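You operate a simulated robot arm through the tools that you are given. There is no shell and no other tool.

You are at the controls of a simulated robot arm. One attempt, no reset.

Task
Set the orange and green pegs in the two-hole plate and push blank UY7 up against them.

Only the result counts: the job must be done as asked and must still hold three seconds after the hand-in. Knocking over, shifting, dropping, spilling or breaking anything else fails it.

Robot
A 6-joint arm with a fingered hand, fixed in place. Base frame: the origin is on the floor under the middle of its stand, x ahead of it, y to its left, z up. Units: mm, degrees, N and s.
With the tool pointing down near the work surface it reaches from about 260 to 680 mm from the base axis. Its first joint turns from -166.0 to 166.0 degrees. Payload 4 kg.
The tool frame sits at the grasp point between the pads (the TCP): z along the fingers, y along the line on which they close. The tips reach 26 mm beyond it. The gripper opens to 148 mm; its body begins 73 mm behind the TCP. The gripper is a hand of 3 fingers: y runs from the thumb to the fingers, the wrist lies at [0, 0, -239] in the tool frame, and closing takes about 1.5 s.
Orientation is told as [roll, pitch, yaw] about the base's x, y, z axes, in that order, counted from this pose: with the fingers straight down and closing along the base's y, the tool's x points along the base's -x, its y along +y and its z along -z.

Tools
- The arm moves only by the tool servo_tool. Its argument "steps" is one flat list of numbers, 7 for each row, row after row: the shift along the base's x, y, z in units of 30 mm (1.0 is 30 mm), then the turn, a rotation vector about the base's x, y, z in units of 4 degrees (1.0 is 4 degrees), then the opening, from 0 (shut) to 1 (fully open). In form: [tx, ty, tz, rx, ry, rz, grip, tx, ty, tz, rx, ry, rz, grip, ...]. A call has 1 to 20 rows; each row shifts and turns the commanded pose from where the row before left it. A call with a number of a shift or a turn outside -1 to 1 is refused whole. Rows are played at 5 a second. More than 50 mm and 8.6 degrees between two rows, or a gripper value outside its range, and nothing of the call is played. Where a pose cannot be reached the arm comes as near as it can. A force on the tool above 80 N (or 10 N above the force at the start of the call, whichever is more), or a blocked arm, ends the call early, and 0.2 s more pass. The fingers move at their own pace (about 153 mm/s each) and stop on an object; they squeeze with about 31 N. The grip force told is the motor's: it shows also when the fingers shut on nothing. Time passes only in rows, and 0.2 s behind the last, so rows that do not move let the fingers close. The reply holds the time, the measured pose of the TCP, the force on the tool along the base axes, the opening and the grip force, in the units named above and with some noise, with the torque about the TCP (base axes, N m) and any sound that the robot's microphone picked up.
- Cameras (640 x 400 px; columns grow to the right, rows downward): "scene" is fixed at [219.8, 498, 1494.4]; the picture's right is [-0.52, -0.85, 0.00], its down [-0.78, 0.48, -0.41] and it looks along [0.35, -0.21, -0.91] (base axes); focal length 363 px, centre (320, 200). "wrist" rides on the gripper at [67, -39, -90] in the tool frame; the picture's right is [0.50, 0.87, 0.00], its down [-0.66, 0.38, -0.65] and it looks along [-0.57, 0.33, 0.76] (tool axes); focal length 222 px, centre (320, 200). There is no depth. A picture from a camera that has moved, and an enlarged one, comes with that camera's place and axes in the base frame and with its lens.
- camera(camera): a new picture of that camera. No time passes.
- raise_lower(by): moves the trunk up (or, below 0, down) by that many mm; the arm rides with it, the base frame stays. It gives what a move gives, with no picture.
- grasp_type(shape): the hand has 3 fingers and takes this shape, open, in about a second: jaw (thumb against the fingers, like two jaws); tri (thumb and two fingers); tip (a fingertip pinch); poke (one finger out to press); point (the index stretched); flat (the hand flat); cup (the hand cupped); fist (a fist). The gripper value then closes the fingers along that shape, each until it touches; the sizes above hold for jaw. It gives what a move gives, with no picture.
- enlarge(camera, box): a new picture of the part [left, top, right, bottom] of that camera's present view, enlarged. No time passes.
- sign_off(): hands the job in; it is judged then, once.

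Nothing tells you positions but the pictures and the camera data. Unless the task says otherwise, let go and move clear before handing in.

The tools are called after ">>>" as name(argument=value, ...) on one line, values as JSON. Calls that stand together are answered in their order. servo_tool: Moves the arm, as the interface text tells. Its arguments: {"type":"object","properties":{"steps":{"type":"array","items":{"type":"number"}}},"required":["steps"]} The other tools are called the same way: raise_lower (by) moves the trunk up or down; grasp_type (shape) gives the hand a shape; camera (camera) takes a picture; enlarge (camera, box) takes an enlarged picture of a part of a camera's view; sign_off () hands the job in.

At the start:

```text
time: 0.0
position: [219.7, 418.5, 979.3]
ee_rot: [-0.3, 0.1, 0.0]
contact_force: [-0.3, 0.3, 0.3]
moment: [0.0, -0.03, 0.0]
opening: 147.8
finger_force: 0.0
shape: jaw
trunk travel left (down, up): [-200.0, 117.0]
```

scene: 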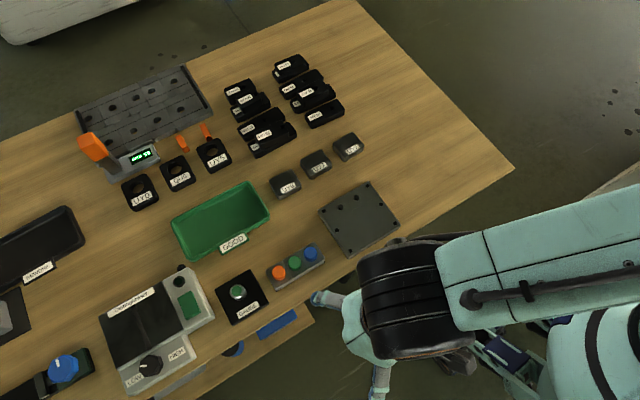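
wrist: 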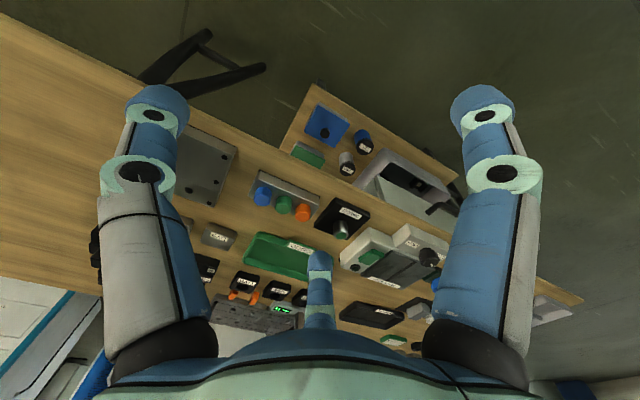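

I see a wooden table with a plate (grey, with holes), a holder with orange, green and blue pegs, and several labelled blanks. I'll take enlarged pictures to find the pieces first.

>>> enlarge(camera="scene", box=[240, 120, 420, 300])

>>> enlarge(camera="scene", box=[60, 40, 240, 220])

>>> enlarge(camera="scene", box=[210, 40, 370, 200])

>>> enlarge(camera="scene", box=[0, 180, 340, 400])

```text
2.22 times, centred on (330, 210) of scene
camera zoom: at [219.8, 498.0, 1494.4], right [-0.52, -0.85, 0.0], down [-0.78, 0.48, -0.41], along [0.35, -0.21, -0.91], focal length 806 px, centre (298, 178)
```

zoom: 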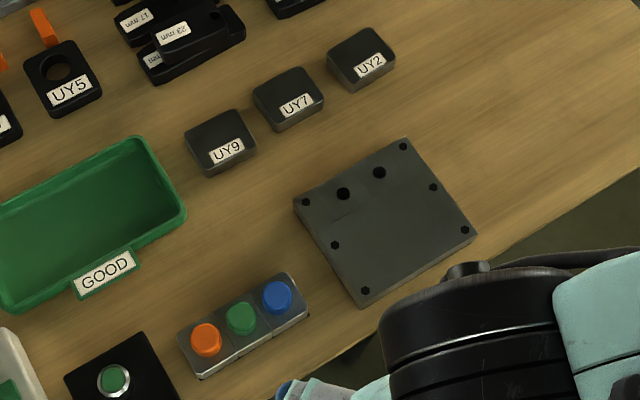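

```text
2.22 times, centred on (150, 130) of scene
camera zoom: at [219.8, 498.0, 1494.4], right [-0.52, -0.85, 0.0], down [-0.78, 0.48, -0.41], along [0.35, -0.21, -0.91], focal length 806 px, centre (698, 356)
```

zoom: 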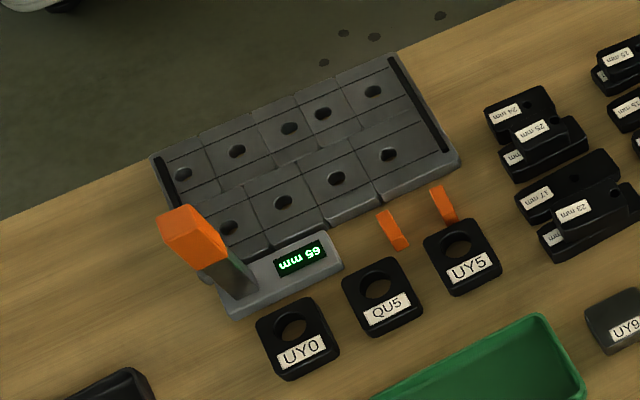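

```text
2.50 times, centred on (290, 120) of scene
camera zoom: at [219.8, 498.0, 1494.4], right [-0.52, -0.85, 0.0], down [-0.78, 0.48, -0.41], along [0.35, -0.21, -0.91], focal length 907 px, centre (395, 400)
```

zoom: 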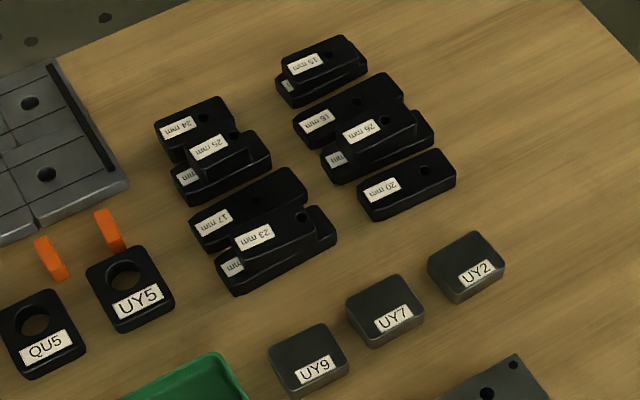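

```text
1.82 times, centred on (170, 290) of scene
camera zoom: at [219.8, 498.0, 1494.4], right [-0.52, -0.85, 0.0], down [-0.78, 0.48, -0.41], along [0.35, -0.21, -0.91], focal length 659 px, centre (593, 36)
```

zoom: 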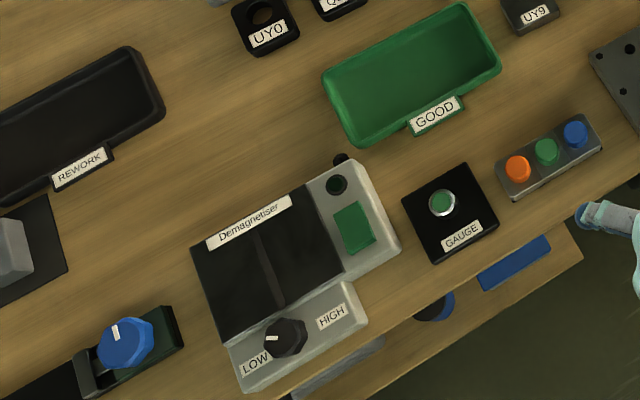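

The two larger holes in the grey plate, near its far edge, look like the peg holes. The orange, green and blue pegs stand in a small holder to its left, and UY7 is the middle of the three grey blanks. I put the table at roughly z=790. Next I move the hand over so the wrist camera gives a second angle.

>>> servo_tool(steps=[0.5, -1, 0, 0, 0, 0, 1, 0.5, -1, 0, 0, 0, 0, 1, 0.5, -1, 0, 0, 0, 0, 1, 0.5, -1, 0, 0, 0, 0, 1, 0, 0, 0, 0, 0, 0, 1])

>>> camera(camera="wrist")

>>> camera(camera="scene")

```text
time: 1.2
position: [278.9, 300.4, 981.6]
ee_rot: [-0.3, 0.1, 0.0]
contact_force: [-0.2, -0.1, 0.5]
moment: [0.0, -0.02, 0.0]
opening: 147.9
finger_force: 0.0
shape: jaw
trunk travel left (down, up): [-200.0, 117.0]
```

```text
taken
camera wrist: at [211.7, 262.2, 1072.3], right [-0.5, 0.87, 0.0], down [0.66, 0.38, 0.65], along [0.56, 0.32, -0.76], focal length 222 px, centre (320, 200)
```

wrist: 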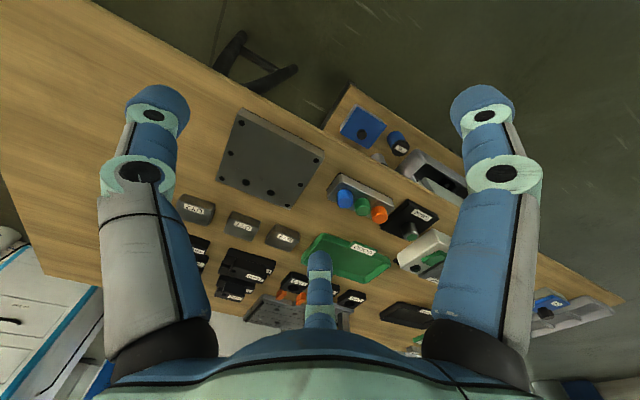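

```text
taken
```

scene: 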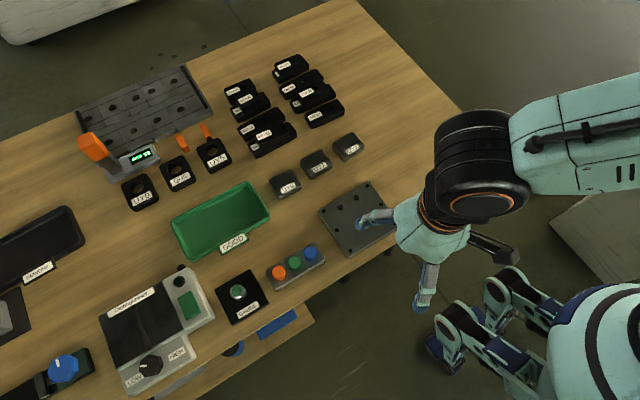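

The wrist camera now sees the plate, the pegs and the blanks from the other side. I'll enlarge these to measure them accurately.

>>> enlarge(camera="wrist", box=[200, 90, 340, 220])

>>> enlarge(camera="wrist", box=[170, 160, 410, 300])

>>> enlarge(camera="wrist", box=[310, 150, 430, 250])

>>> enlarge(camera="scene", box=[255, 120, 415, 300])

```text
3.08 times, centred on (270, 155) of wrist
camera zoom: at [211.7, 262.2, 1072.3], right [-0.5, 0.87, 0.0], down [0.66, 0.38, 0.65], along [0.56, 0.32, -0.76], focal length 684 px, centre (474, 338)
```

zoom: 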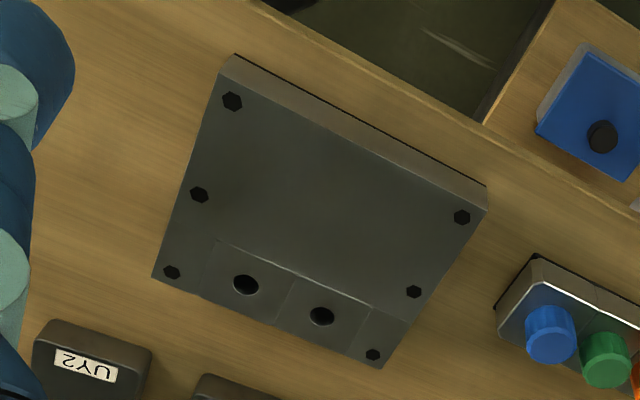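

```text
2.67 times, centred on (290, 230) of wrist
camera zoom: at [211.7, 262.2, 1072.3], right [-0.5, 0.87, 0.0], down [0.66, 0.38, 0.65], along [0.56, 0.32, -0.76], focal length 592 px, centre (400, 120)
```

zoom: 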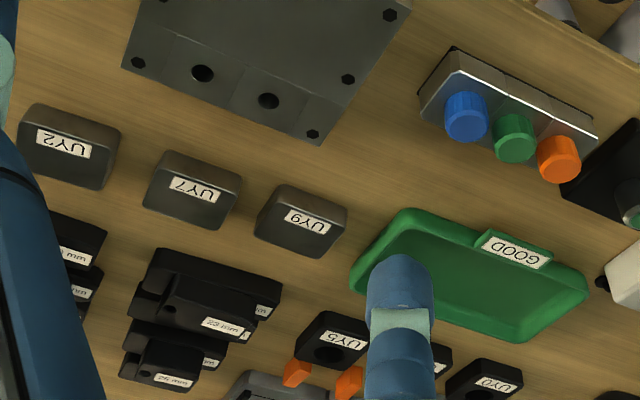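

```text
4.00 times, centred on (370, 200) of wrist
camera zoom: at [211.7, 262.2, 1072.3], right [-0.5, 0.87, 0.0], down [0.66, 0.38, 0.65], along [0.56, 0.32, -0.76], focal length 888 px, centre (120, 200)
```

zoom: 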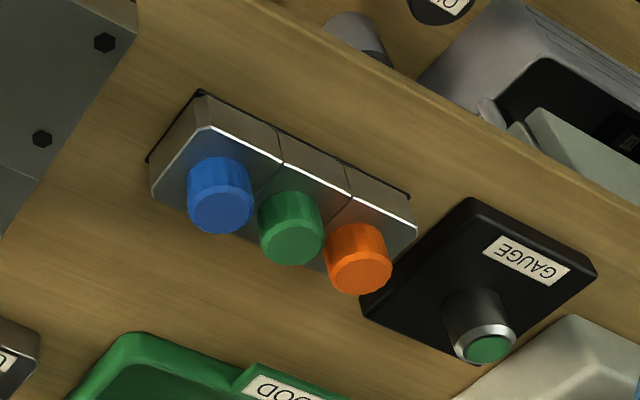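

```text
2.22 times, centred on (335, 210) of scene
camera zoom: at [219.8, 498.0, 1494.4], right [-0.52, -0.85, 0.0], down [-0.78, 0.48, -0.41], along [0.35, -0.21, -0.91], focal length 806 px, centre (287, 178)
```

zoom: 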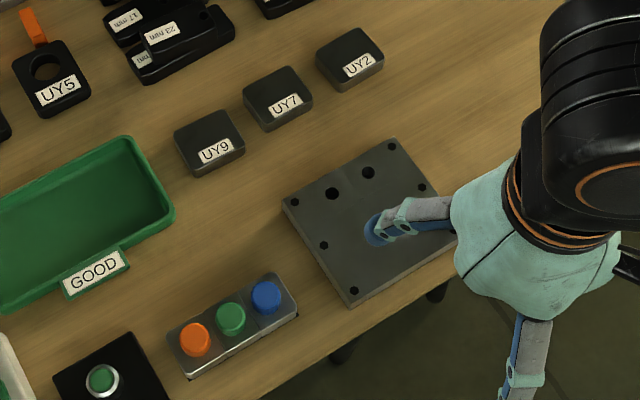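

The holes come out near (454, 305) and (454, 263), with the plate top around z=787. The peg caps are near x=394 at y≈483 (orange), 448 (green) and 412 (blue). Next I close the hand in the air to see how the fingers move.

>>> servo_tool(steps=[0, 0, 0, 0, 0, 0, 0, 0, 0, 0, 0, 0, 0, 0, 0, 0, 0, 0, 0, 0, 0, 0, 0, 0, 0, 0, 0, 0, 0, 0, 0, 0, 0, 0, 0, 0, 0, 0, 0, 0, 0, 0])

>>> camera(camera="wrist")

>>> enlarge(camera="scene", box=[340, 140, 520, 320])

```text
time: 2.6
position: [278.8, 302.1, 981.4]
ee_rot: [-0.3, 0.1, 0.0]
contact_force: [0.4, 0.3, 0.2]
moment: [0.03, 0.0, 0.01]
opening: 0.0
finger_force: 30.5
shape: jaw
trunk travel left (down, up): [-200.0, 117.0]
```

```text
taken
camera wrist: at [211.6, 262.5, 1072.2], right [-0.5, 0.87, 0.0], down [0.66, 0.38, 0.65], along [0.56, 0.32, -0.76], focal length 222 px, centre (320, 200)
```

wrist: 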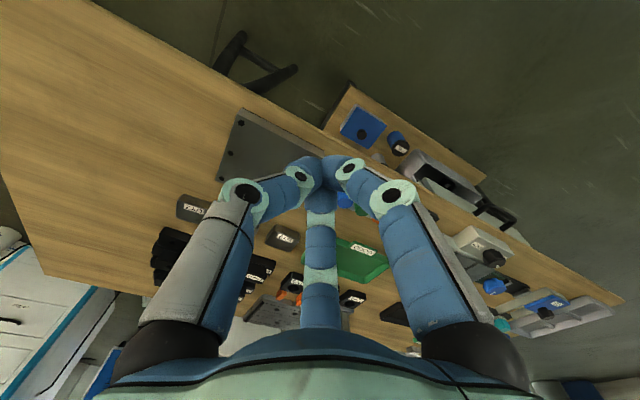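

```text
2.22 times, centred on (430, 230) of scene
camera zoom: at [219.8, 498.0, 1494.4], right [-0.52, -0.85, 0.0], down [-0.78, 0.48, -0.41], along [0.35, -0.21, -0.91], focal length 806 px, centre (76, 133)
```

zoom: 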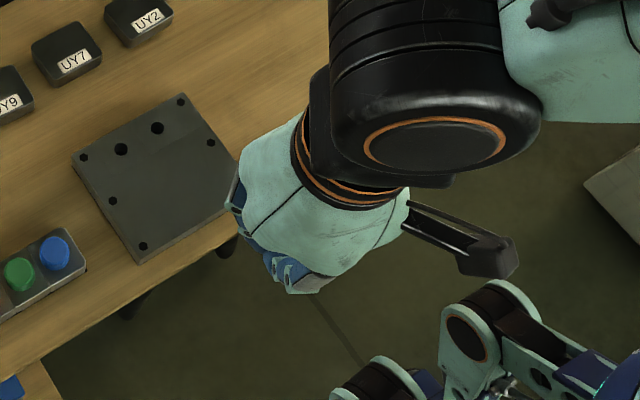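

In jaw shape the three fingers close on a common centre at about 120° spacing. I'll look at the "tip" and "tri" shapes before choosing one.

>>> grasp_type(shape="tip")

>>> camera(camera="wrist")

>>> servo_tool(steps=[0, 0, 0, 0, 0, 0, 0, 0, 0, 0, 0, 0, 0, 0, 0, 0, 0, 0, 0, 0, 0, 0, 0, 0, 0, 0, 0, 0, 0, 0, 0, 0, 0, 0, 0, 0, 0, 0, 0, 0, 0, 0, 0, 0, 0, 0, 0, 0, 0])

>>> camera(camera="wrist")

>>> grasp_type(shape="tri")

>>> camera(camera="wrist")

>>> servo_tool(steps=[0, 0, 0, 0, 0, 0, 0, 0, 0, 0, 0, 0, 0, 0, 0, 0, 0, 0, 0, 0, 0, 0, 0, 0, 0, 0, 0, 0, 0, 0, 0, 0, 0, 0, 0, 0, 0, 0, 0, 0, 0, 0, 0, 0, 0, 0, 0, 0, 0])

>>> camera(camera="wrist")

```text
time: 3.5
position: [277.9, 300.1, 981.3]
ee_rot: [-0.3, 0.1, 0.0]
contact_force: [-0.6, 0.0, 0.5]
moment: [0.02, 0.0, 0.01]
opening: 147.9
finger_force: 0.1
shape: tip
trunk travel left (down, up): [-200.0, 117.0]
```

```text
taken
camera wrist: at [211.6, 262.5, 1072.2], right [-0.5, 0.87, 0.0], down [0.66, 0.38, 0.65], along [0.56, 0.32, -0.76], focal length 222 px, centre (320, 200)
```

wrist: 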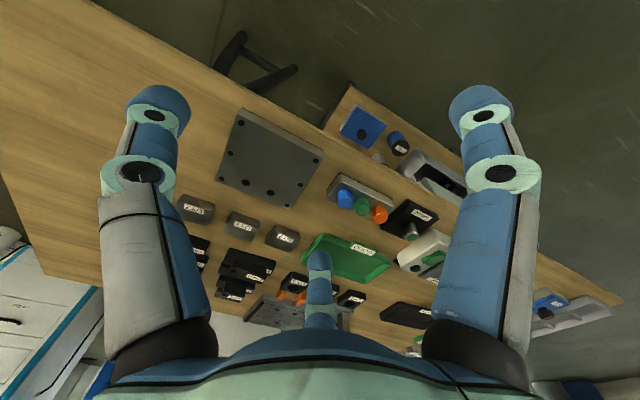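

```text
time: 5.1
position: [279.7, 301.0, 980.9]
ee_rot: [-0.3, 0.2, 0.0]
contact_force: [0.1, 0.3, -0.2]
moment: [-0.01, 0.03, -0.02]
opening: 0.0
finger_force: 31.7
shape: tip
trunk travel left (down, up): [-200.0, 117.0]
```

```text
taken
camera wrist: at [211.6, 262.5, 1072.2], right [-0.5, 0.87, 0.0], down [0.66, 0.38, 0.65], along [0.56, 0.32, -0.76], focal length 222 px, centre (320, 200)
```

wrist: 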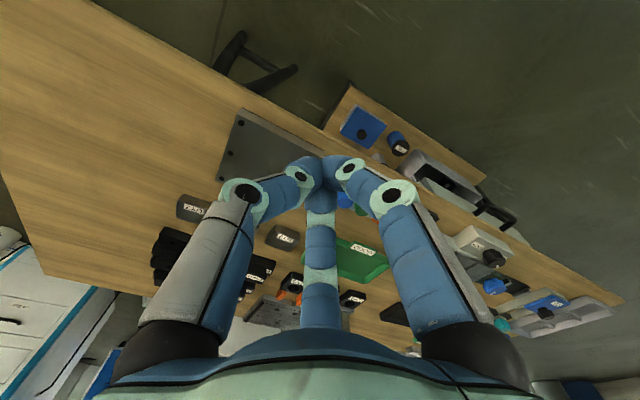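

```text
time: 6.0
position: [279.7, 301.1, 980.6]
ee_rot: [-0.3, 0.1, 0.0]
contact_force: [-0.4, 1.0, 0.3]
moment: [0.01, 0.0, -0.01]
opening: 147.9
finger_force: 0.1
shape: tri
trunk travel left (down, up): [-200.0, 117.0]
```

```text
taken
camera wrist: at [211.6, 262.5, 1072.2], right [-0.5, 0.87, 0.0], down [0.66, 0.38, 0.65], along [0.56, 0.32, -0.76], focal length 222 px, centre (320, 200)
```

wrist: 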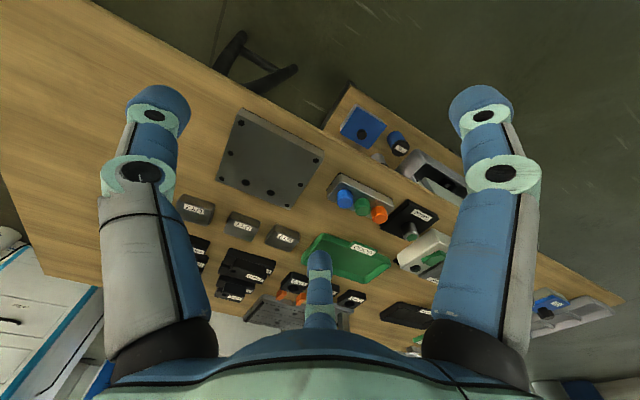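

```text
time: 7.6
position: [278.8, 301.3, 981.4]
ee_rot: [-0.3, 0.1, 0.1]
contact_force: [0.4, 1.1, -0.2]
moment: [-0.01, 0.03, 0.02]
opening: 0.0
finger_force: 30.6
shape: tri
trunk travel left (down, up): [-200.0, 117.0]
```

```text
taken
camera wrist: at [211.6, 262.5, 1072.2], right [-0.5, 0.87, 0.0], down [0.66, 0.38, 0.65], along [0.56, 0.32, -0.76], focal length 222 px, centre (320, 200)
```

wrist: 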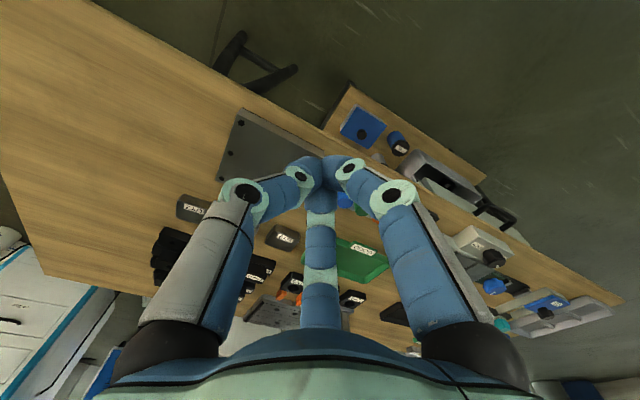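

All three grip shapes close the same way, radially at 120°, so I will use jaw. Now I look closely at the fingertips when shut and when opened to about cap width.

>>> enlarge(camera="wrist", box=[200, 130, 440, 280])

>>> grasp_type(shape="jaw")

>>> servo_tool(steps=[0, 0, 0, 0, 0, 0, 0.25, 0, 0, 0, 0, 0, 0, 0.25, 0, 0, 0, 0, 0, 0, 0.25, 0, 0, 0, 0, 0, 0, 0.25, 0, 0, 0, 0, 0, 0, 0.25])

>>> enlarge(camera="wrist", box=[160, 100, 480, 300])

>>> servo_tool(steps=[0, 0, 0, 0, 0, 0, 0.5, 0, 0, 0, 0, 0, 0, 0.5, 0, 0, 0, 0, 0, 0, 0.5, 0, 0, 0, 0, 0, 0, 0.5, 0, 0, 0, 0, 0, 0, 0.5])

>>> enlarge(camera="wrist", box=[120, 80, 520, 330])

```text
2.67 times, centred on (320, 205) of wrist
camera zoom: at [211.6, 262.5, 1072.2], right [-0.5, 0.87, 0.0], down [0.66, 0.38, 0.65], along [0.56, 0.32, -0.76], focal length 592 px, centre (320, 187)
```

zoom: 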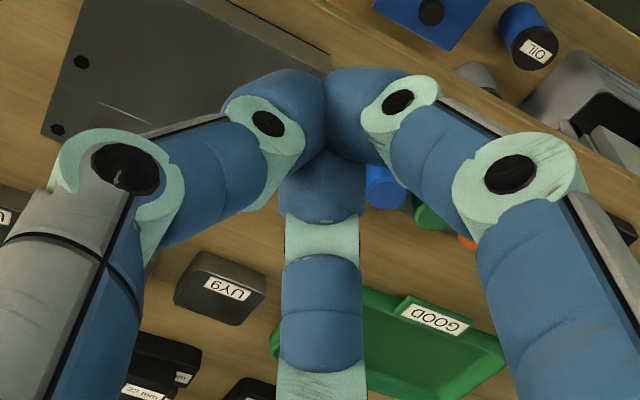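

```text
time: 8.5
position: [279.5, 300.6, 982.0]
ee_rot: [-0.4, 0.1, 0.0]
contact_force: [-0.4, 0.1, -0.8]
moment: [0.03, 0.0, -0.01]
opening: 147.8
finger_force: 0.1
shape: jaw
trunk travel left (down, up): [-200.0, 117.0]
```

```text
time: 9.7
position: [279.9, 301.2, 979.8]
ee_rot: [-0.3, 0.0, 0.0]
contact_force: [0.0, 0.0, 0.5]
moment: [0.04, -0.02, -0.03]
opening: 37.5
finger_force: 0.0
shape: jaw
trunk travel left (down, up): [-200.0, 117.0]
```

```text
2.00 times, centred on (320, 200) of wrist
camera zoom: at [211.6, 262.5, 1072.2], right [-0.5, 0.87, 0.0], down [0.66, 0.38, 0.65], along [0.56, 0.32, -0.76], focal length 444 px, centre (320, 200)
```

zoom: 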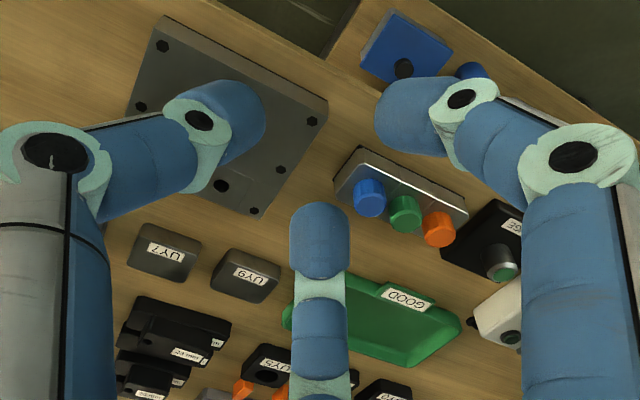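

```text
time: 10.9
position: [279.6, 301.0, 981.3]
ee_rot: [-0.3, 0.2, -0.1]
contact_force: [0.5, 0.4, 0.0]
moment: [-0.01, 0.03, 0.0]
opening: 73.4
finger_force: 0.1
shape: jaw
trunk travel left (down, up): [-200.0, 117.0]
```

```text
1.60 times, centred on (320, 205) of wrist
camera zoom: at [211.6, 262.5, 1072.2], right [-0.5, 0.87, 0.0], down [0.66, 0.38, 0.65], along [0.56, 0.32, -0.76], focal length 355 px, centre (320, 192)
```

zoom: 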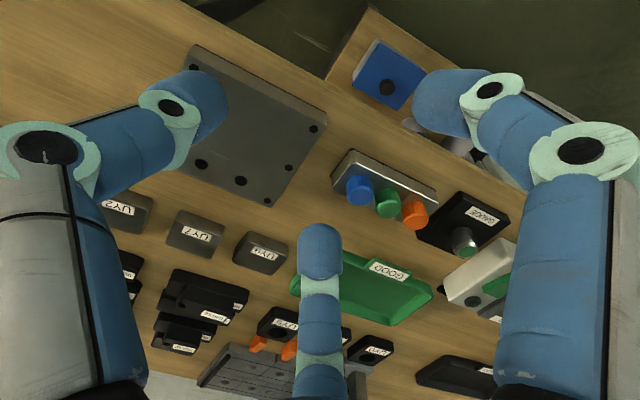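

The fingertips stay about 26 mm below the TCP, and each finger is about 22 mm thick. I'll turn the hand -60° so that no finger falls between neighbouring pegs, and move to look at the pegs from closer.

>>> servo_tool(steps=[0.15, 0.38, -0.1, 0, 0, -1, 1, 0.15, 0.38, -0.1, 0, 0, -1, 1, 0.15, 0.38, -0.1, 0, 0, -1, 1, 0.15, 0.38, -0.1, 0, 0, -1, 1, 0.15, 0.38, -0.1, 0, 0, -1, 1, 0.15, 0.38, -0.1, 0, 0, -1, 1, 0.15, 0.38, -0.1, 0, 0, -1, 1, 0.15, 0.38, -0.1, 0, 0, -1, 1, 0.15, 0.38, -0.1, 0, 0, -1, 1, 0.15, 0.38, -0.1, 0, 0, -1, 1, 0.15, 0.38, -0.1, 0, 0, -1, 1, 0.15, 0.38, -0.1, 0, 0, -1, 1, 0.15, 0.38, -0.1, 0, 0, -1, 1, 0.15, 0.38, -0.1, 0, 0, -1, 1, 0.15, 0.38, -0.1, 0, 0, -1, 1, 0, 0, 0, 0, 0, 0, 1])

>>> camera(camera="wrist")

>>> camera(camera="scene")

```text
time: 14.3
position: [346.1, 468.9, 933.8]
ee_rot: [-0.3, 0.1, -60.0]
contact_force: [-0.4, -0.5, 0.1]
moment: [0.02, 0.01, 0.01]
opening: 147.9
finger_force: 0.0
shape: jaw
trunk travel left (down, up): [-200.0, 117.0]
```

```text
taken
camera wrist: at [278.8, 507.5, 1025.2], right [0.5, 0.87, 0.0], down [0.66, -0.38, 0.65], along [0.56, -0.33, -0.76], focal length 222 px, centre (320, 200)
```

wrist: 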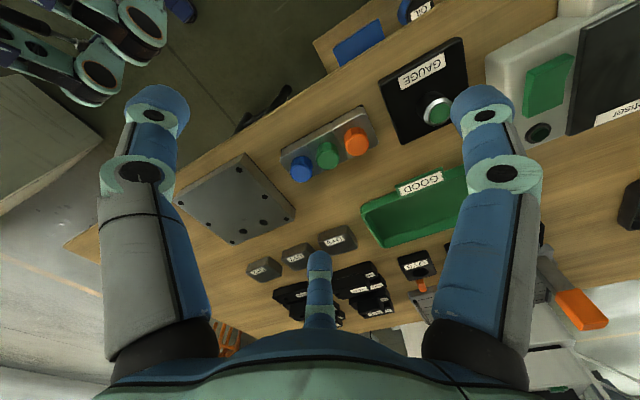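

```text
taken
```

scene: 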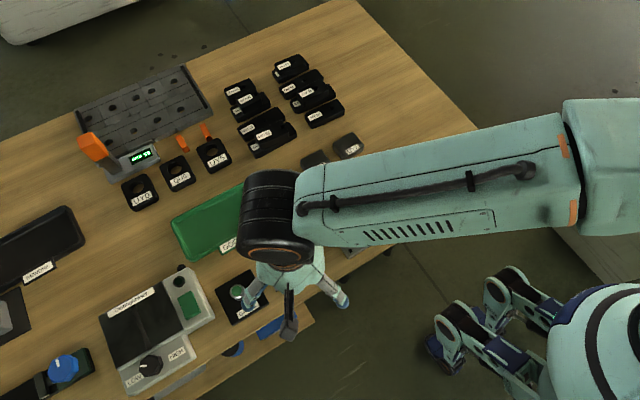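

Pegs, plate, tray and blanks are all in the wrist view now. I'll enlarge each to measure it.

>>> enlarge(camera="wrist", box=[270, 90, 390, 190])

>>> enlarge(camera="wrist", box=[170, 140, 310, 260])

>>> enlarge(camera="wrist", box=[230, 200, 430, 340])

```text
4.00 times, centred on (330, 140) of wrist
camera zoom: at [278.8, 507.5, 1025.2], right [0.5, 0.87, 0.0], down [0.66, -0.38, 0.65], along [0.56, -0.33, -0.76], focal length 888 px, centre (280, 440)
```

zoom: 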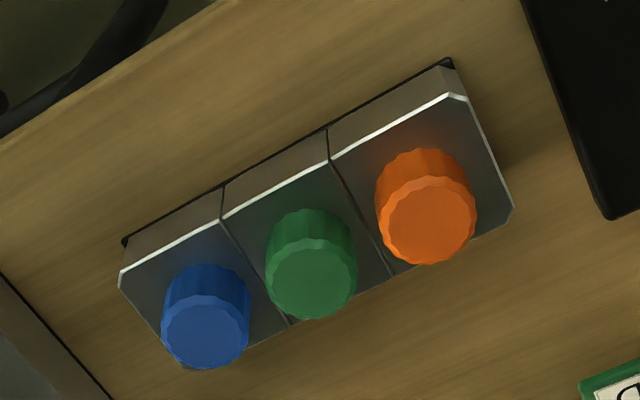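

```text
3.33 times, centred on (240, 200) of wrist
camera zoom: at [278.8, 507.5, 1025.2], right [0.5, 0.87, 0.0], down [0.66, -0.38, 0.65], along [0.56, -0.33, -0.76], focal length 740 px, centre (587, 200)
```

zoom: 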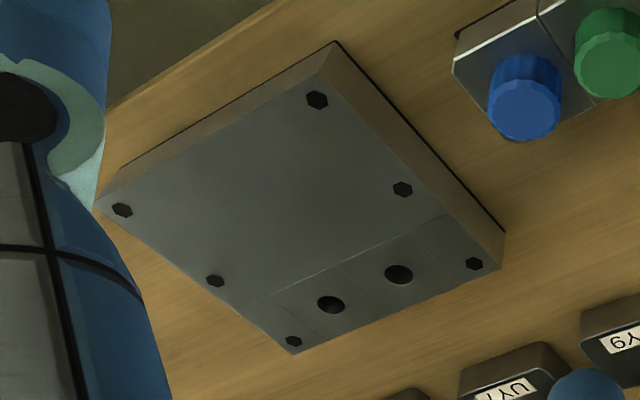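

```text
2.86 times, centred on (330, 270) of wrist
camera zoom: at [278.8, 507.5, 1025.2], right [0.5, 0.87, 0.0], down [0.66, -0.38, 0.65], along [0.56, -0.33, -0.76], focal length 635 px, centre (291, 0)
```

zoom: 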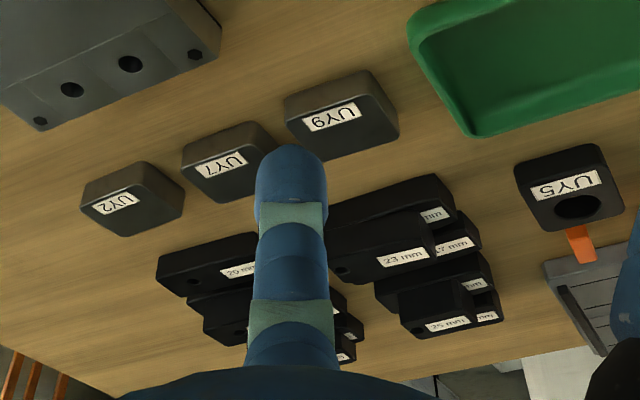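

The hole centres agree well across three views: A is at (451.4, 305) and B at (451.4, 264), with the plate top at z≈787. The orange cap is at about (394.4, 486.9), top z≈805, and stands about 18 mm above the holder. Next I move above it with the hand half open.

>>> servo_tool(steps=[0.54, 0.2, -0.72, 0, 0, 0, 0.5, 0.54, 0.2, -0.72, 0, 0, 0, 0.5, 0.545, 0.2, -0.72, 0, 0, 0, 0.5, 0, 0, 0, 0, 0, 0, 0.5, 0, 0, 0, 0, 0, 0, 0.5])

>>> camera(camera="wrist")

>>> enlarge(camera="wrist", box=[220, 110, 420, 235])

```text
time: 15.5
position: [397.1, 488.8, 868.4]
ee_rot: [-0.4, 0.1, -59.9]
contact_force: [0.3, 0.2, -0.1]
moment: [-0.01, 0.02, 0.0]
opening: 74.3
finger_force: 0.1
shape: jaw
trunk travel left (down, up): [-200.0, 117.0]
```

```text
taken
camera wrist: at [330.3, 528.2, 959.4], right [0.5, 0.87, 0.0], down [0.66, -0.38, 0.65], along [0.56, -0.33, -0.76], focal length 222 px, centre (320, 200)
```

wrist: 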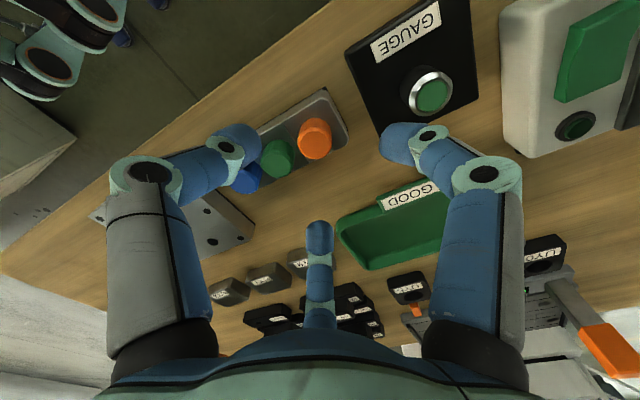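

```text
3.20 times, centred on (320, 172) of wrist
camera zoom: at [330.3, 528.2, 959.4], right [0.5, 0.87, 0.0], down [0.66, -0.38, 0.65], along [0.56, -0.33, -0.76], focal length 711 px, centre (320, 288)
```

zoom: 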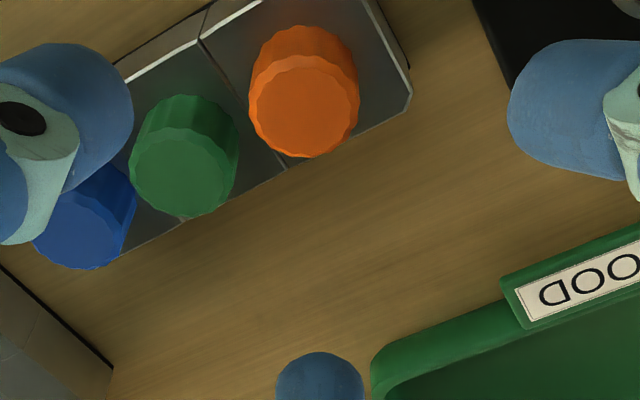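

The TCP is at about (397.1, 489.6), roughly 3 mm off the orange cap's axis in both x and y. I correct that while going partway down, then check again.

>>> servo_tool(steps=[-0.09, -0.095, -0.45, 0, 0, 0, 0.4, 0, 0, -0.45, 0, 0, 0, 0.4, 0, 0, 0, 0, 0, 0, 0.4, 0, 0, 0, 0, 0, 0, 0.4])

>>> camera(camera="wrist")

>>> enlarge(camera="wrist", box=[220, 110, 420, 235])

```text
time: 16.5
position: [393.6, 485.3, 841.1]
ee_rot: [-0.3, 0.1, -60.0]
contact_force: [-0.3, -0.3, 1.2]
moment: [0.01, -0.01, 0.01]
opening: 59.6
finger_force: 0.0
shape: jaw
trunk travel left (down, up): [-200.0, 117.0]
```

```text
taken
camera wrist: at [325.8, 524.1, 933.3], right [0.5, 0.87, 0.0], down [0.66, -0.38, 0.65], along [0.56, -0.33, -0.76], focal length 222 px, centre (320, 200)
```

wrist: 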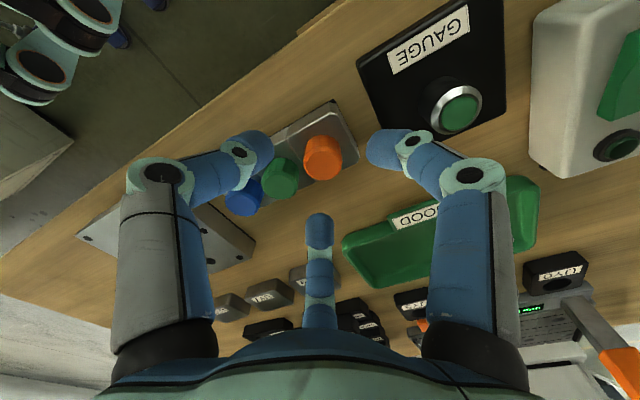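

```text
3.20 times, centred on (320, 172) of wrist
camera zoom: at [325.8, 524.1, 933.3], right [0.5, 0.87, 0.0], down [0.66, -0.38, 0.65], along [0.56, -0.33, -0.76], focal length 711 px, centre (320, 288)
```

zoom: 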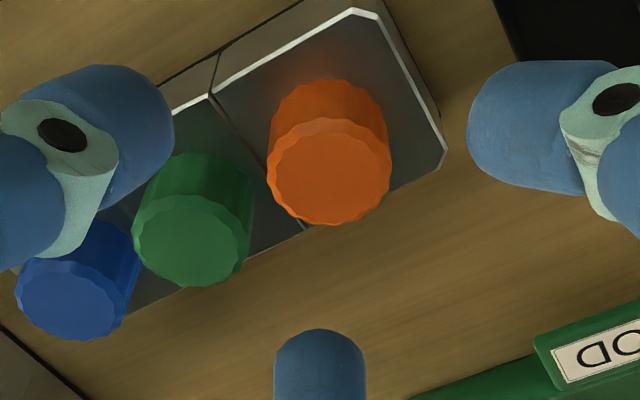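

I'm about 1.7 mm and 0.9 mm off the axis, which is easily inside the opening. I go down toward z≈817, keeping the fingertips just above the holder.

>>> servo_tool(steps=[0.05, 0.03, -0.3, 0, 0, 0, 0.4, 0, 0, -0.3, 0, 0, 0, 0.4, 0, 0, -0.25, 0, 0, 0, 0.4, 0, 0, 0, 0, 0, 0, 0.4, 0, 0, 0, 0, 0, 0, 0.4])

>>> camera(camera="wrist")

>>> enlarge(camera="wrist", box=[220, 110, 420, 235])

```text
time: 17.7
position: [395.0, 484.8, 818.1]
ee_rot: [-0.3, 0.2, -60.1]
contact_force: [-0.1, 0.7, -0.4]
moment: [0.01, 0.0, 0.02]
opening: 59.5
finger_force: 0.0
shape: jaw
trunk travel left (down, up): [-200.0, 117.0]
```

```text
taken
camera wrist: at [327.7, 524.0, 909.0], right [0.5, 0.87, 0.0], down [0.66, -0.38, 0.65], along [0.56, -0.33, -0.76], focal length 222 px, centre (320, 200)
```

wrist: 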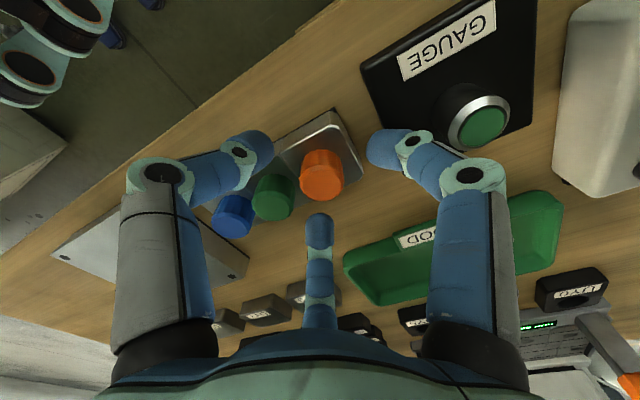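

```text
3.20 times, centred on (320, 172) of wrist
camera zoom: at [327.7, 524.0, 909.0], right [0.5, 0.87, 0.0], down [0.66, -0.38, 0.65], along [0.56, -0.33, -0.76], focal length 711 px, centre (320, 288)
```

zoom: 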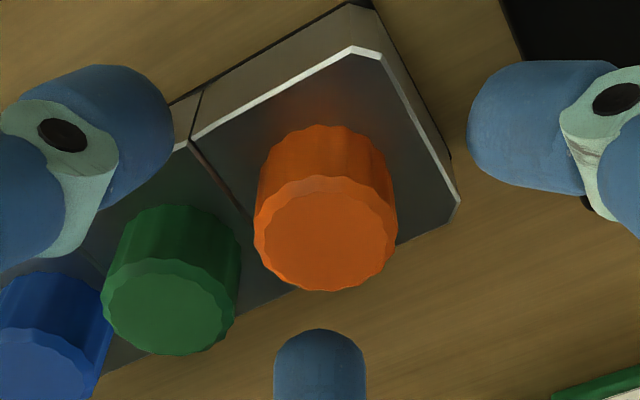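

The cap is nearly centred and the tips are at about z=793. I come down another 3 mm and close on the cap.

>>> servo_tool(steps=[-0.01, 0.03, -0.11, 0, 0, 0, 0.4, 0, 0, 0, 0, 0, 0, 0.4, 0, 0, 0, 0, 0, 0, 0.4])

>>> enlarge(camera="wrist", box=[220, 110, 420, 235])

```text
time: 18.5
position: [395.1, 485.2, 815.7]
ee_rot: [-0.3, 0.1, -60.0]
contact_force: [0.7, -0.1, 0.1]
moment: [0.0, 0.01, 0.0]
opening: 59.6
finger_force: 0.0
shape: jaw
trunk travel left (down, up): [-200.0, 117.0]
```

```text
3.20 times, centred on (320, 172) of wrist
camera zoom: at [327.4, 524.7, 906.1], right [0.5, 0.87, 0.0], down [0.66, -0.38, 0.65], along [0.56, -0.33, -0.76], focal length 711 px, centre (320, 288)
```

zoom: 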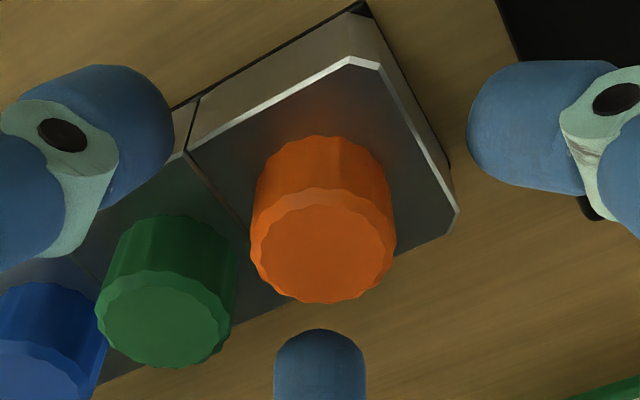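

The hand is now centred on the orange cap to within about half a millimetre. I close the grip.

>>> servo_tool(steps=[0, 0, 0, 0, 0, 0, 0.25, 0, 0, 0, 0, 0, 0, 0.2, 0, 0, 0, 0, 0, 0, 0.1, 0, 0, 0, 0, 0, 0, 0, 0, 0, 0, 0, 0, 0, 0, 0, 0, 0, 0, 0, 0, 0])

>>> enlarge(camera="wrist", box=[220, 110, 420, 235])

```text
time: 19.9
position: [394.3, 487.1, 814.5]
ee_rot: [-0.2, 0.1, -60.0]
contact_force: [-0.1, 0.2, 0.6]
moment: [-0.02, 0.03, 0.0]
opening: 18.5
finger_force: 31.4
shape: jaw
trunk travel left (down, up): [-200.0, 117.0]
```

```text
3.20 times, centred on (320, 172) of wrist
camera zoom: at [327.4, 524.7, 906.1], right [0.5, 0.87, 0.0], down [0.66, -0.38, 0.65], along [0.56, -0.33, -0.76], focal length 711 px, centre (320, 288)
```

zoom: 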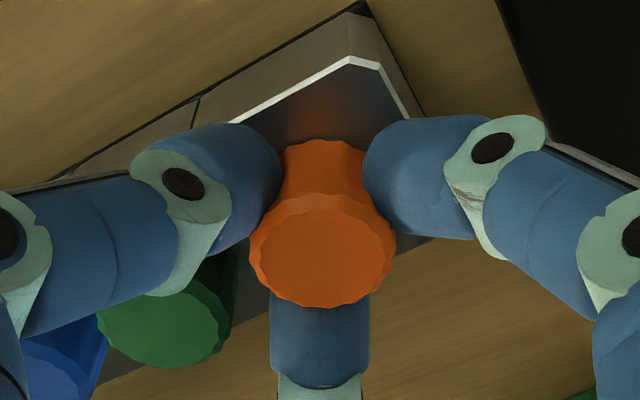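

The three fingers are gripping the orange cap at 31 N. I lift it straight up slowly.

>>> servo_tool(steps=[0, 0, 0.1, 0, 0, 0, 0, 0, 0, 0.2, 0, 0, 0, 0, 0, 0, 0.3, 0, 0, 0, 0, 0, 0, 0.4, 0, 0, 0, 0, 0, 0, 0.5, 0, 0, 0, 0, 0, 0, 0.5, 0, 0, 0, 0, 0, 0, 0.5, 0, 0, 0, 0, 0, 0, 0, 0, 0, 0, 0])

>>> camera(camera="wrist")

>>> enlarge(camera="wrist", box=[220, 70, 420, 235])

```text
time: 21.7
position: [392.2, 486.3, 885.6]
ee_rot: [-0.3, 0.1, -60.0]
contact_force: [-0.5, 0.2, -0.3]
moment: [0.0, -0.04, 0.06]
opening: 18.5
finger_force: 31.3
shape: jaw
trunk travel left (down, up): [-200.0, 117.0]
```

```text
taken
camera wrist: at [325.6, 525.7, 977.7], right [0.5, 0.87, 0.0], down [0.66, -0.38, 0.65], along [0.56, -0.33, -0.76], focal length 222 px, centre (320, 200)
```

wrist: 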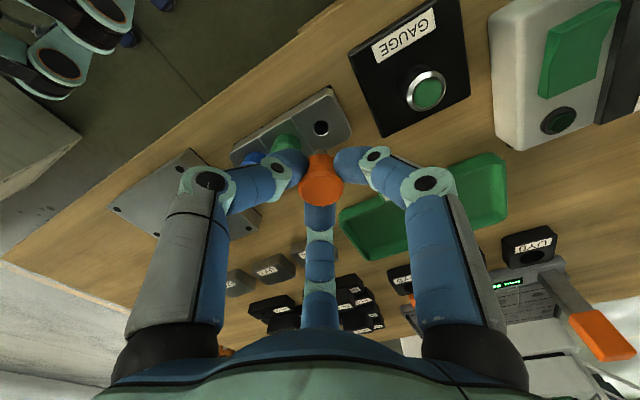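

```text
2.42 times, centred on (320, 152) of wrist
camera zoom: at [325.6, 525.7, 977.7], right [0.5, 0.87, 0.0], down [0.66, -0.38, 0.65], along [0.56, -0.33, -0.76], focal length 538 px, centre (320, 315)
```

zoom: 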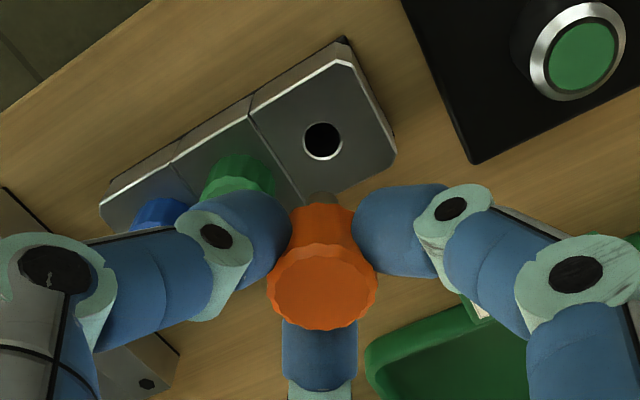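

The orange peg is out, and its holder hole confirms my position estimate. I'll carry it to hole B, the one on the -y side, so the hand still has room when it sets green in hole A.

>>> servo_tool(steps=[0.2, -0.8, 0, 0, 0, 0, 0, 0.22, -0.83, 0, 0, 0, 0, 0, 0.22, -0.83, 0, 0, 0, 0, 0, 0.22, -0.83, 0, 0, 0, 0, 0, 0.22, -0.83, 0, 0, 0, 0, 0, 0.22, -0.83, 0, 0, 0, 0, 0, 0.22, -0.83, 0, 0, 0, 0, 0, 0.22, -0.83, 0, 0, 0, 0, 0, 0.22, -0.83, 0, 0, 0, 0, 0, 0, 0, 0, 0, 0, 0, 0, 0, 0, 0, 0, 0, 0, 0])

>>> camera(camera="wrist")

>>> enlarge(camera="wrist", box=[220, 70, 420, 235])

>>> camera(camera="scene")

```text
time: 24.1
position: [452.5, 260.5, 885.7]
ee_rot: [-0.2, 0.1, -60.0]
contact_force: [-0.6, -0.4, -0.6]
moment: [0.0, -0.03, 0.0]
opening: 18.4
finger_force: 31.5
shape: jaw
trunk travel left (down, up): [-200.0, 117.0]
```

```text
taken
camera wrist: at [384.9, 299.9, 976.9], right [0.5, 0.87, 0.0], down [0.66, -0.38, 0.65], along [0.56, -0.33, -0.76], focal length 222 px, centre (320, 200)
```

wrist: 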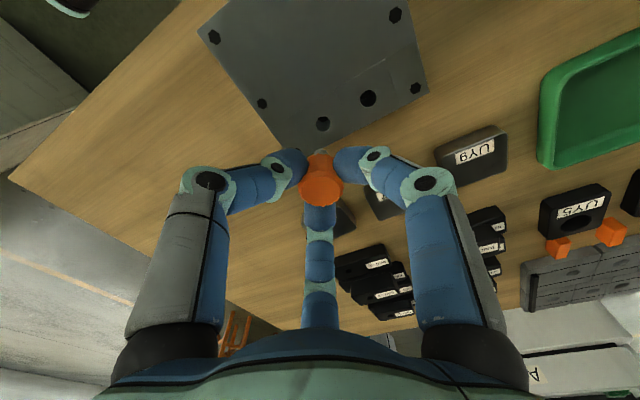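

```text
2.42 times, centred on (320, 152) of wrist
camera zoom: at [384.9, 299.9, 976.9], right [0.5, 0.87, 0.0], down [0.66, -0.38, 0.65], along [0.56, -0.33, -0.76], focal length 538 px, centre (320, 315)
```

zoom: 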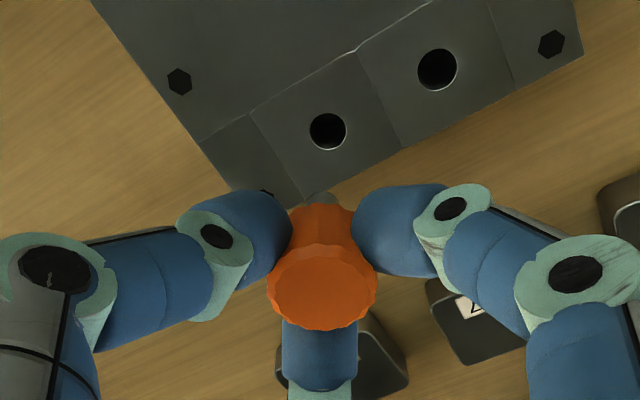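

```text
taken
```

scene: 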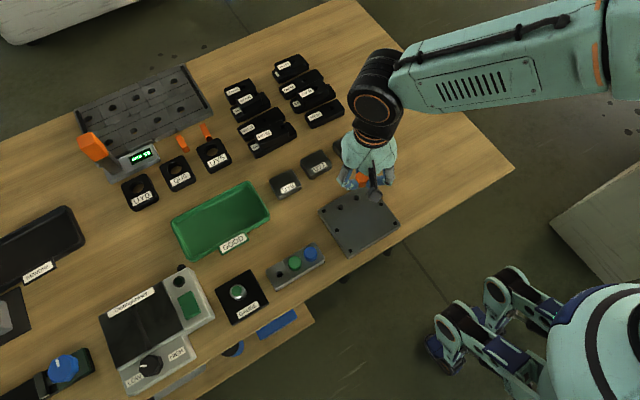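

I am 3 mm short in y relative to hole B, which measures (451.5, 264.0). I correct that and descend partway so the pin is just above the plate, then look again.

>>> servo_tool(steps=[-0.02, 0.1, -0.4, 0, 0, 0, 0, 0, 0, -0.4, 0, 0, 0, 0, 0, 0, -0.4, 0, 0, 0, 0, 0, 0, 0, 0, 0, 0, 0, 0, 0, 0, 0, 0, 0, 0])

>>> camera(camera="wrist")

>>> enlarge(camera="wrist", box=[260, 110, 380, 210])

```text
time: 25.3
position: [453.6, 264.5, 850.0]
ee_rot: [-0.2, 0.0, -60.0]
contact_force: [-0.3, 0.1, -0.6]
moment: [0.0, -0.03, 0.0]
opening: 18.5
finger_force: 31.0
shape: jaw
trunk travel left (down, up): [-200.0, 117.0]
```

```text
taken
camera wrist: at [385.5, 303.3, 941.8], right [0.5, 0.87, 0.0], down [0.66, -0.38, 0.65], along [0.56, -0.33, -0.76], focal length 222 px, centre (320, 200)
```

wrist: 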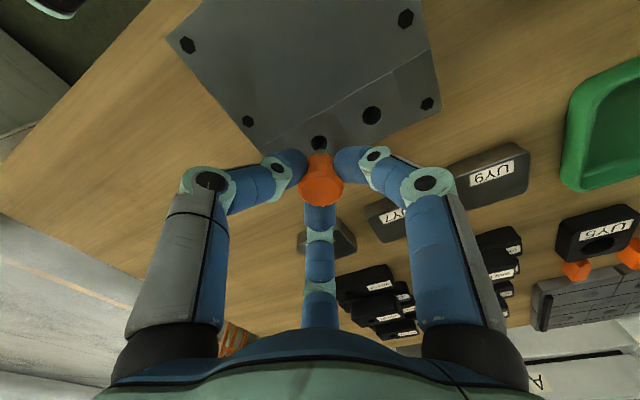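

```text
4.00 times, centred on (320, 160) of wrist
camera zoom: at [385.5, 303.3, 941.8], right [0.5, 0.87, 0.0], down [0.66, -0.38, 0.65], along [0.56, -0.33, -0.76], focal length 888 px, centre (320, 360)
```

zoom: 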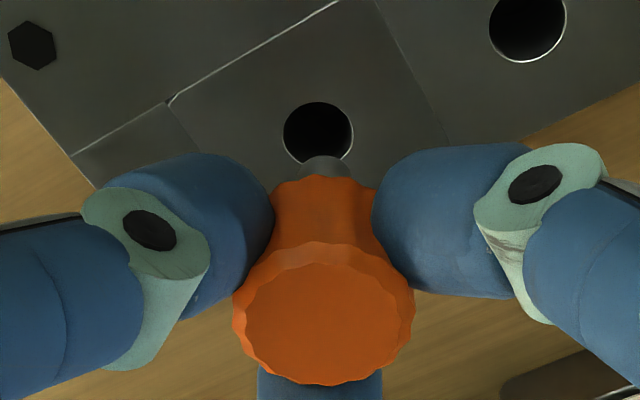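

The pin tip is about 15 mm above the plate and nearly over the hole. I trim by (-1.8, -0.7) mm, lower 8 mm and check once more.

>>> servo_tool(steps=[-0.06, -0.023, -0.15, 0, 0, 0, 0, 0, 0, -0.15, 0, 0, 0, 0, 0, 0, 0, 0, 0, 0, 0, 0, 0, 0, 0, 0, 0, 0])

>>> enlarge(camera="wrist", box=[280, 130, 360, 190])

```text
time: 26.3
position: [451.0, 263.3, 844.1]
ee_rot: [-0.3, 0.0, -60.0]
contact_force: [-0.1, 0.0, -0.3]
moment: [-0.03, 0.0, 0.0]
opening: 18.5
finger_force: 30.8
shape: jaw
trunk travel left (down, up): [-200.0, 117.0]
```

```text
6.67 times, centred on (320, 160) of wrist
camera zoom: at [383.1, 303.2, 934.2], right [0.5, 0.87, 0.0], down [0.66, -0.38, 0.65], along [0.56, -0.33, -0.76], focal length 1481 px, centre (320, 467)
```

zoom: 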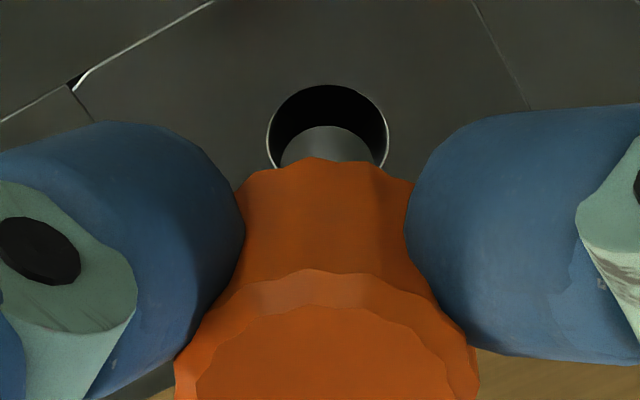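

The pin sits over the hole sideways but needs about 1 mm more in the +x direction. I correct it, lower 5 mm and check the pose.

>>> servo_tool(steps=[0.03, -0.018, -0.08, 0, 0, 0, 0, 0, 0, -0.08, 0, 0, 0, 0, 0, 0, 0, 0, 0, 0, 0, 0, 0, 0, 0, 0, 0, 0])

>>> enlarge(camera="wrist", box=[280, 130, 360, 190])

```text
time: 27.3
position: [451.8, 264.2, 838.5]
ee_rot: [-0.3, 0.1, -60.0]
contact_force: [-0.1, 0.8, -1.1]
moment: [-0.04, 0.0, 0.01]
opening: 18.4
finger_force: 31.1
shape: jaw
trunk travel left (down, up): [-200.0, 117.0]
```

```text
6.67 times, centred on (320, 160) of wrist
camera zoom: at [383.8, 303.4, 929.8], right [0.5, 0.87, 0.0], down [0.66, -0.38, 0.65], along [0.56, -0.33, -0.76], focal length 1481 px, centre (320, 467)
```

zoom: 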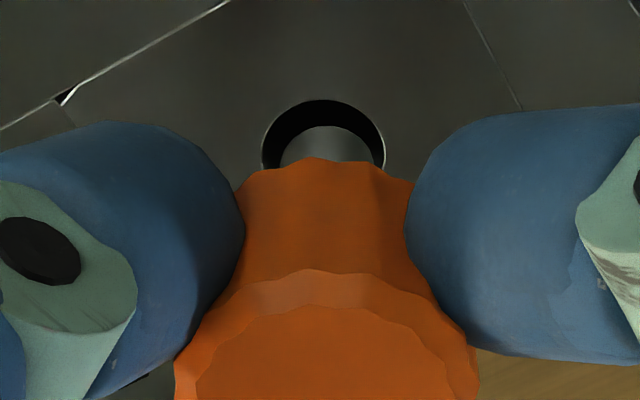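

The pin needs about 0.25 mm in x and -0.75 mm in y to centre. I make this trim and lower gently into the hole mouth while watching the force.

>>> servo_tool(steps=[0.01, -0.025, 0, 0, 0, 0, 0, 0, 0, -0.05, 0, 0, 0, 0, 0, 0, -0.05, 0, 0, 0, 0, 0, 0, 0, 0, 0, 0, 0, 0, 0, 0, 0, 0, 0, 0])

>>> enlarge(camera="wrist", box=[280, 130, 360, 190])

```text
time: 28.5
position: [451.5, 264.1, 835.1]
ee_rot: [-0.4, 0.1, -60.0]
contact_force: [-0.1, 0.3, 0.3]
moment: [-0.02, 0.02, 0.04]
opening: 18.7
finger_force: 31.1
shape: jaw
trunk travel left (down, up): [-200.0, 117.0]
```

```text
6.67 times, centred on (320, 160) of wrist
camera zoom: at [383.5, 303.3, 927.4], right [0.5, 0.87, 0.0], down [0.66, -0.38, 0.65], along [0.56, -0.33, -0.76], focal length 1481 px, centre (320, 467)
```

zoom: 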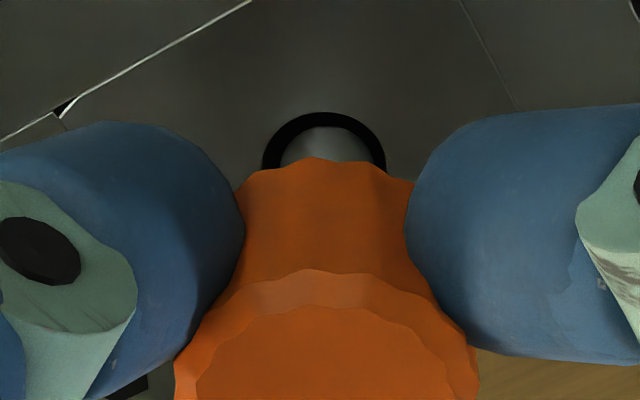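

The pin is about 0.5 mm off, still above or just at the hole mouth with no contact force. Small commands seem to be partly swallowed, so I give a slightly larger trim and check.

>>> servo_tool(steps=[0.01, -0.03, 0, 0, 0, 0, 0, 0, 0, 0, 0, 0, 0, 0, 0, 0, 0, 0, 0, 0, 0])

>>> enlarge(camera="wrist", box=[280, 130, 360, 190])

```text
time: 29.3
position: [452.1, 263.6, 835.4]
ee_rot: [-0.3, 0.1, -60.0]
contact_force: [-0.1, -0.4, 0.1]
moment: [0.05, 0.02, 0.01]
opening: 18.7
finger_force: 30.7
shape: jaw
trunk travel left (down, up): [-200.0, 117.0]
```

```text
6.67 times, centred on (320, 160) of wrist
camera zoom: at [384.2, 302.5, 927.4], right [0.5, 0.87, 0.0], down [0.66, -0.38, 0.65], along [0.56, -0.33, -0.76], focal length 1481 px, centre (320, 467)
```

zoom: 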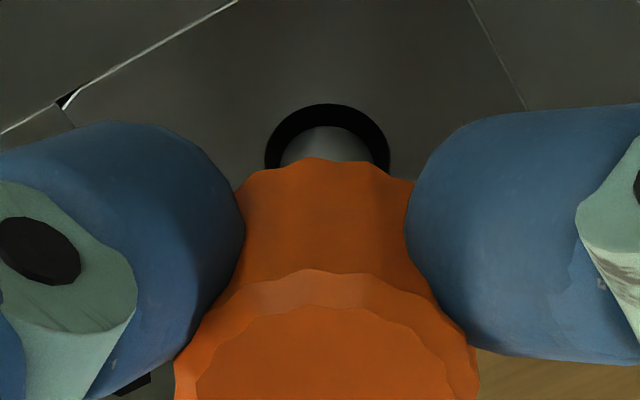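

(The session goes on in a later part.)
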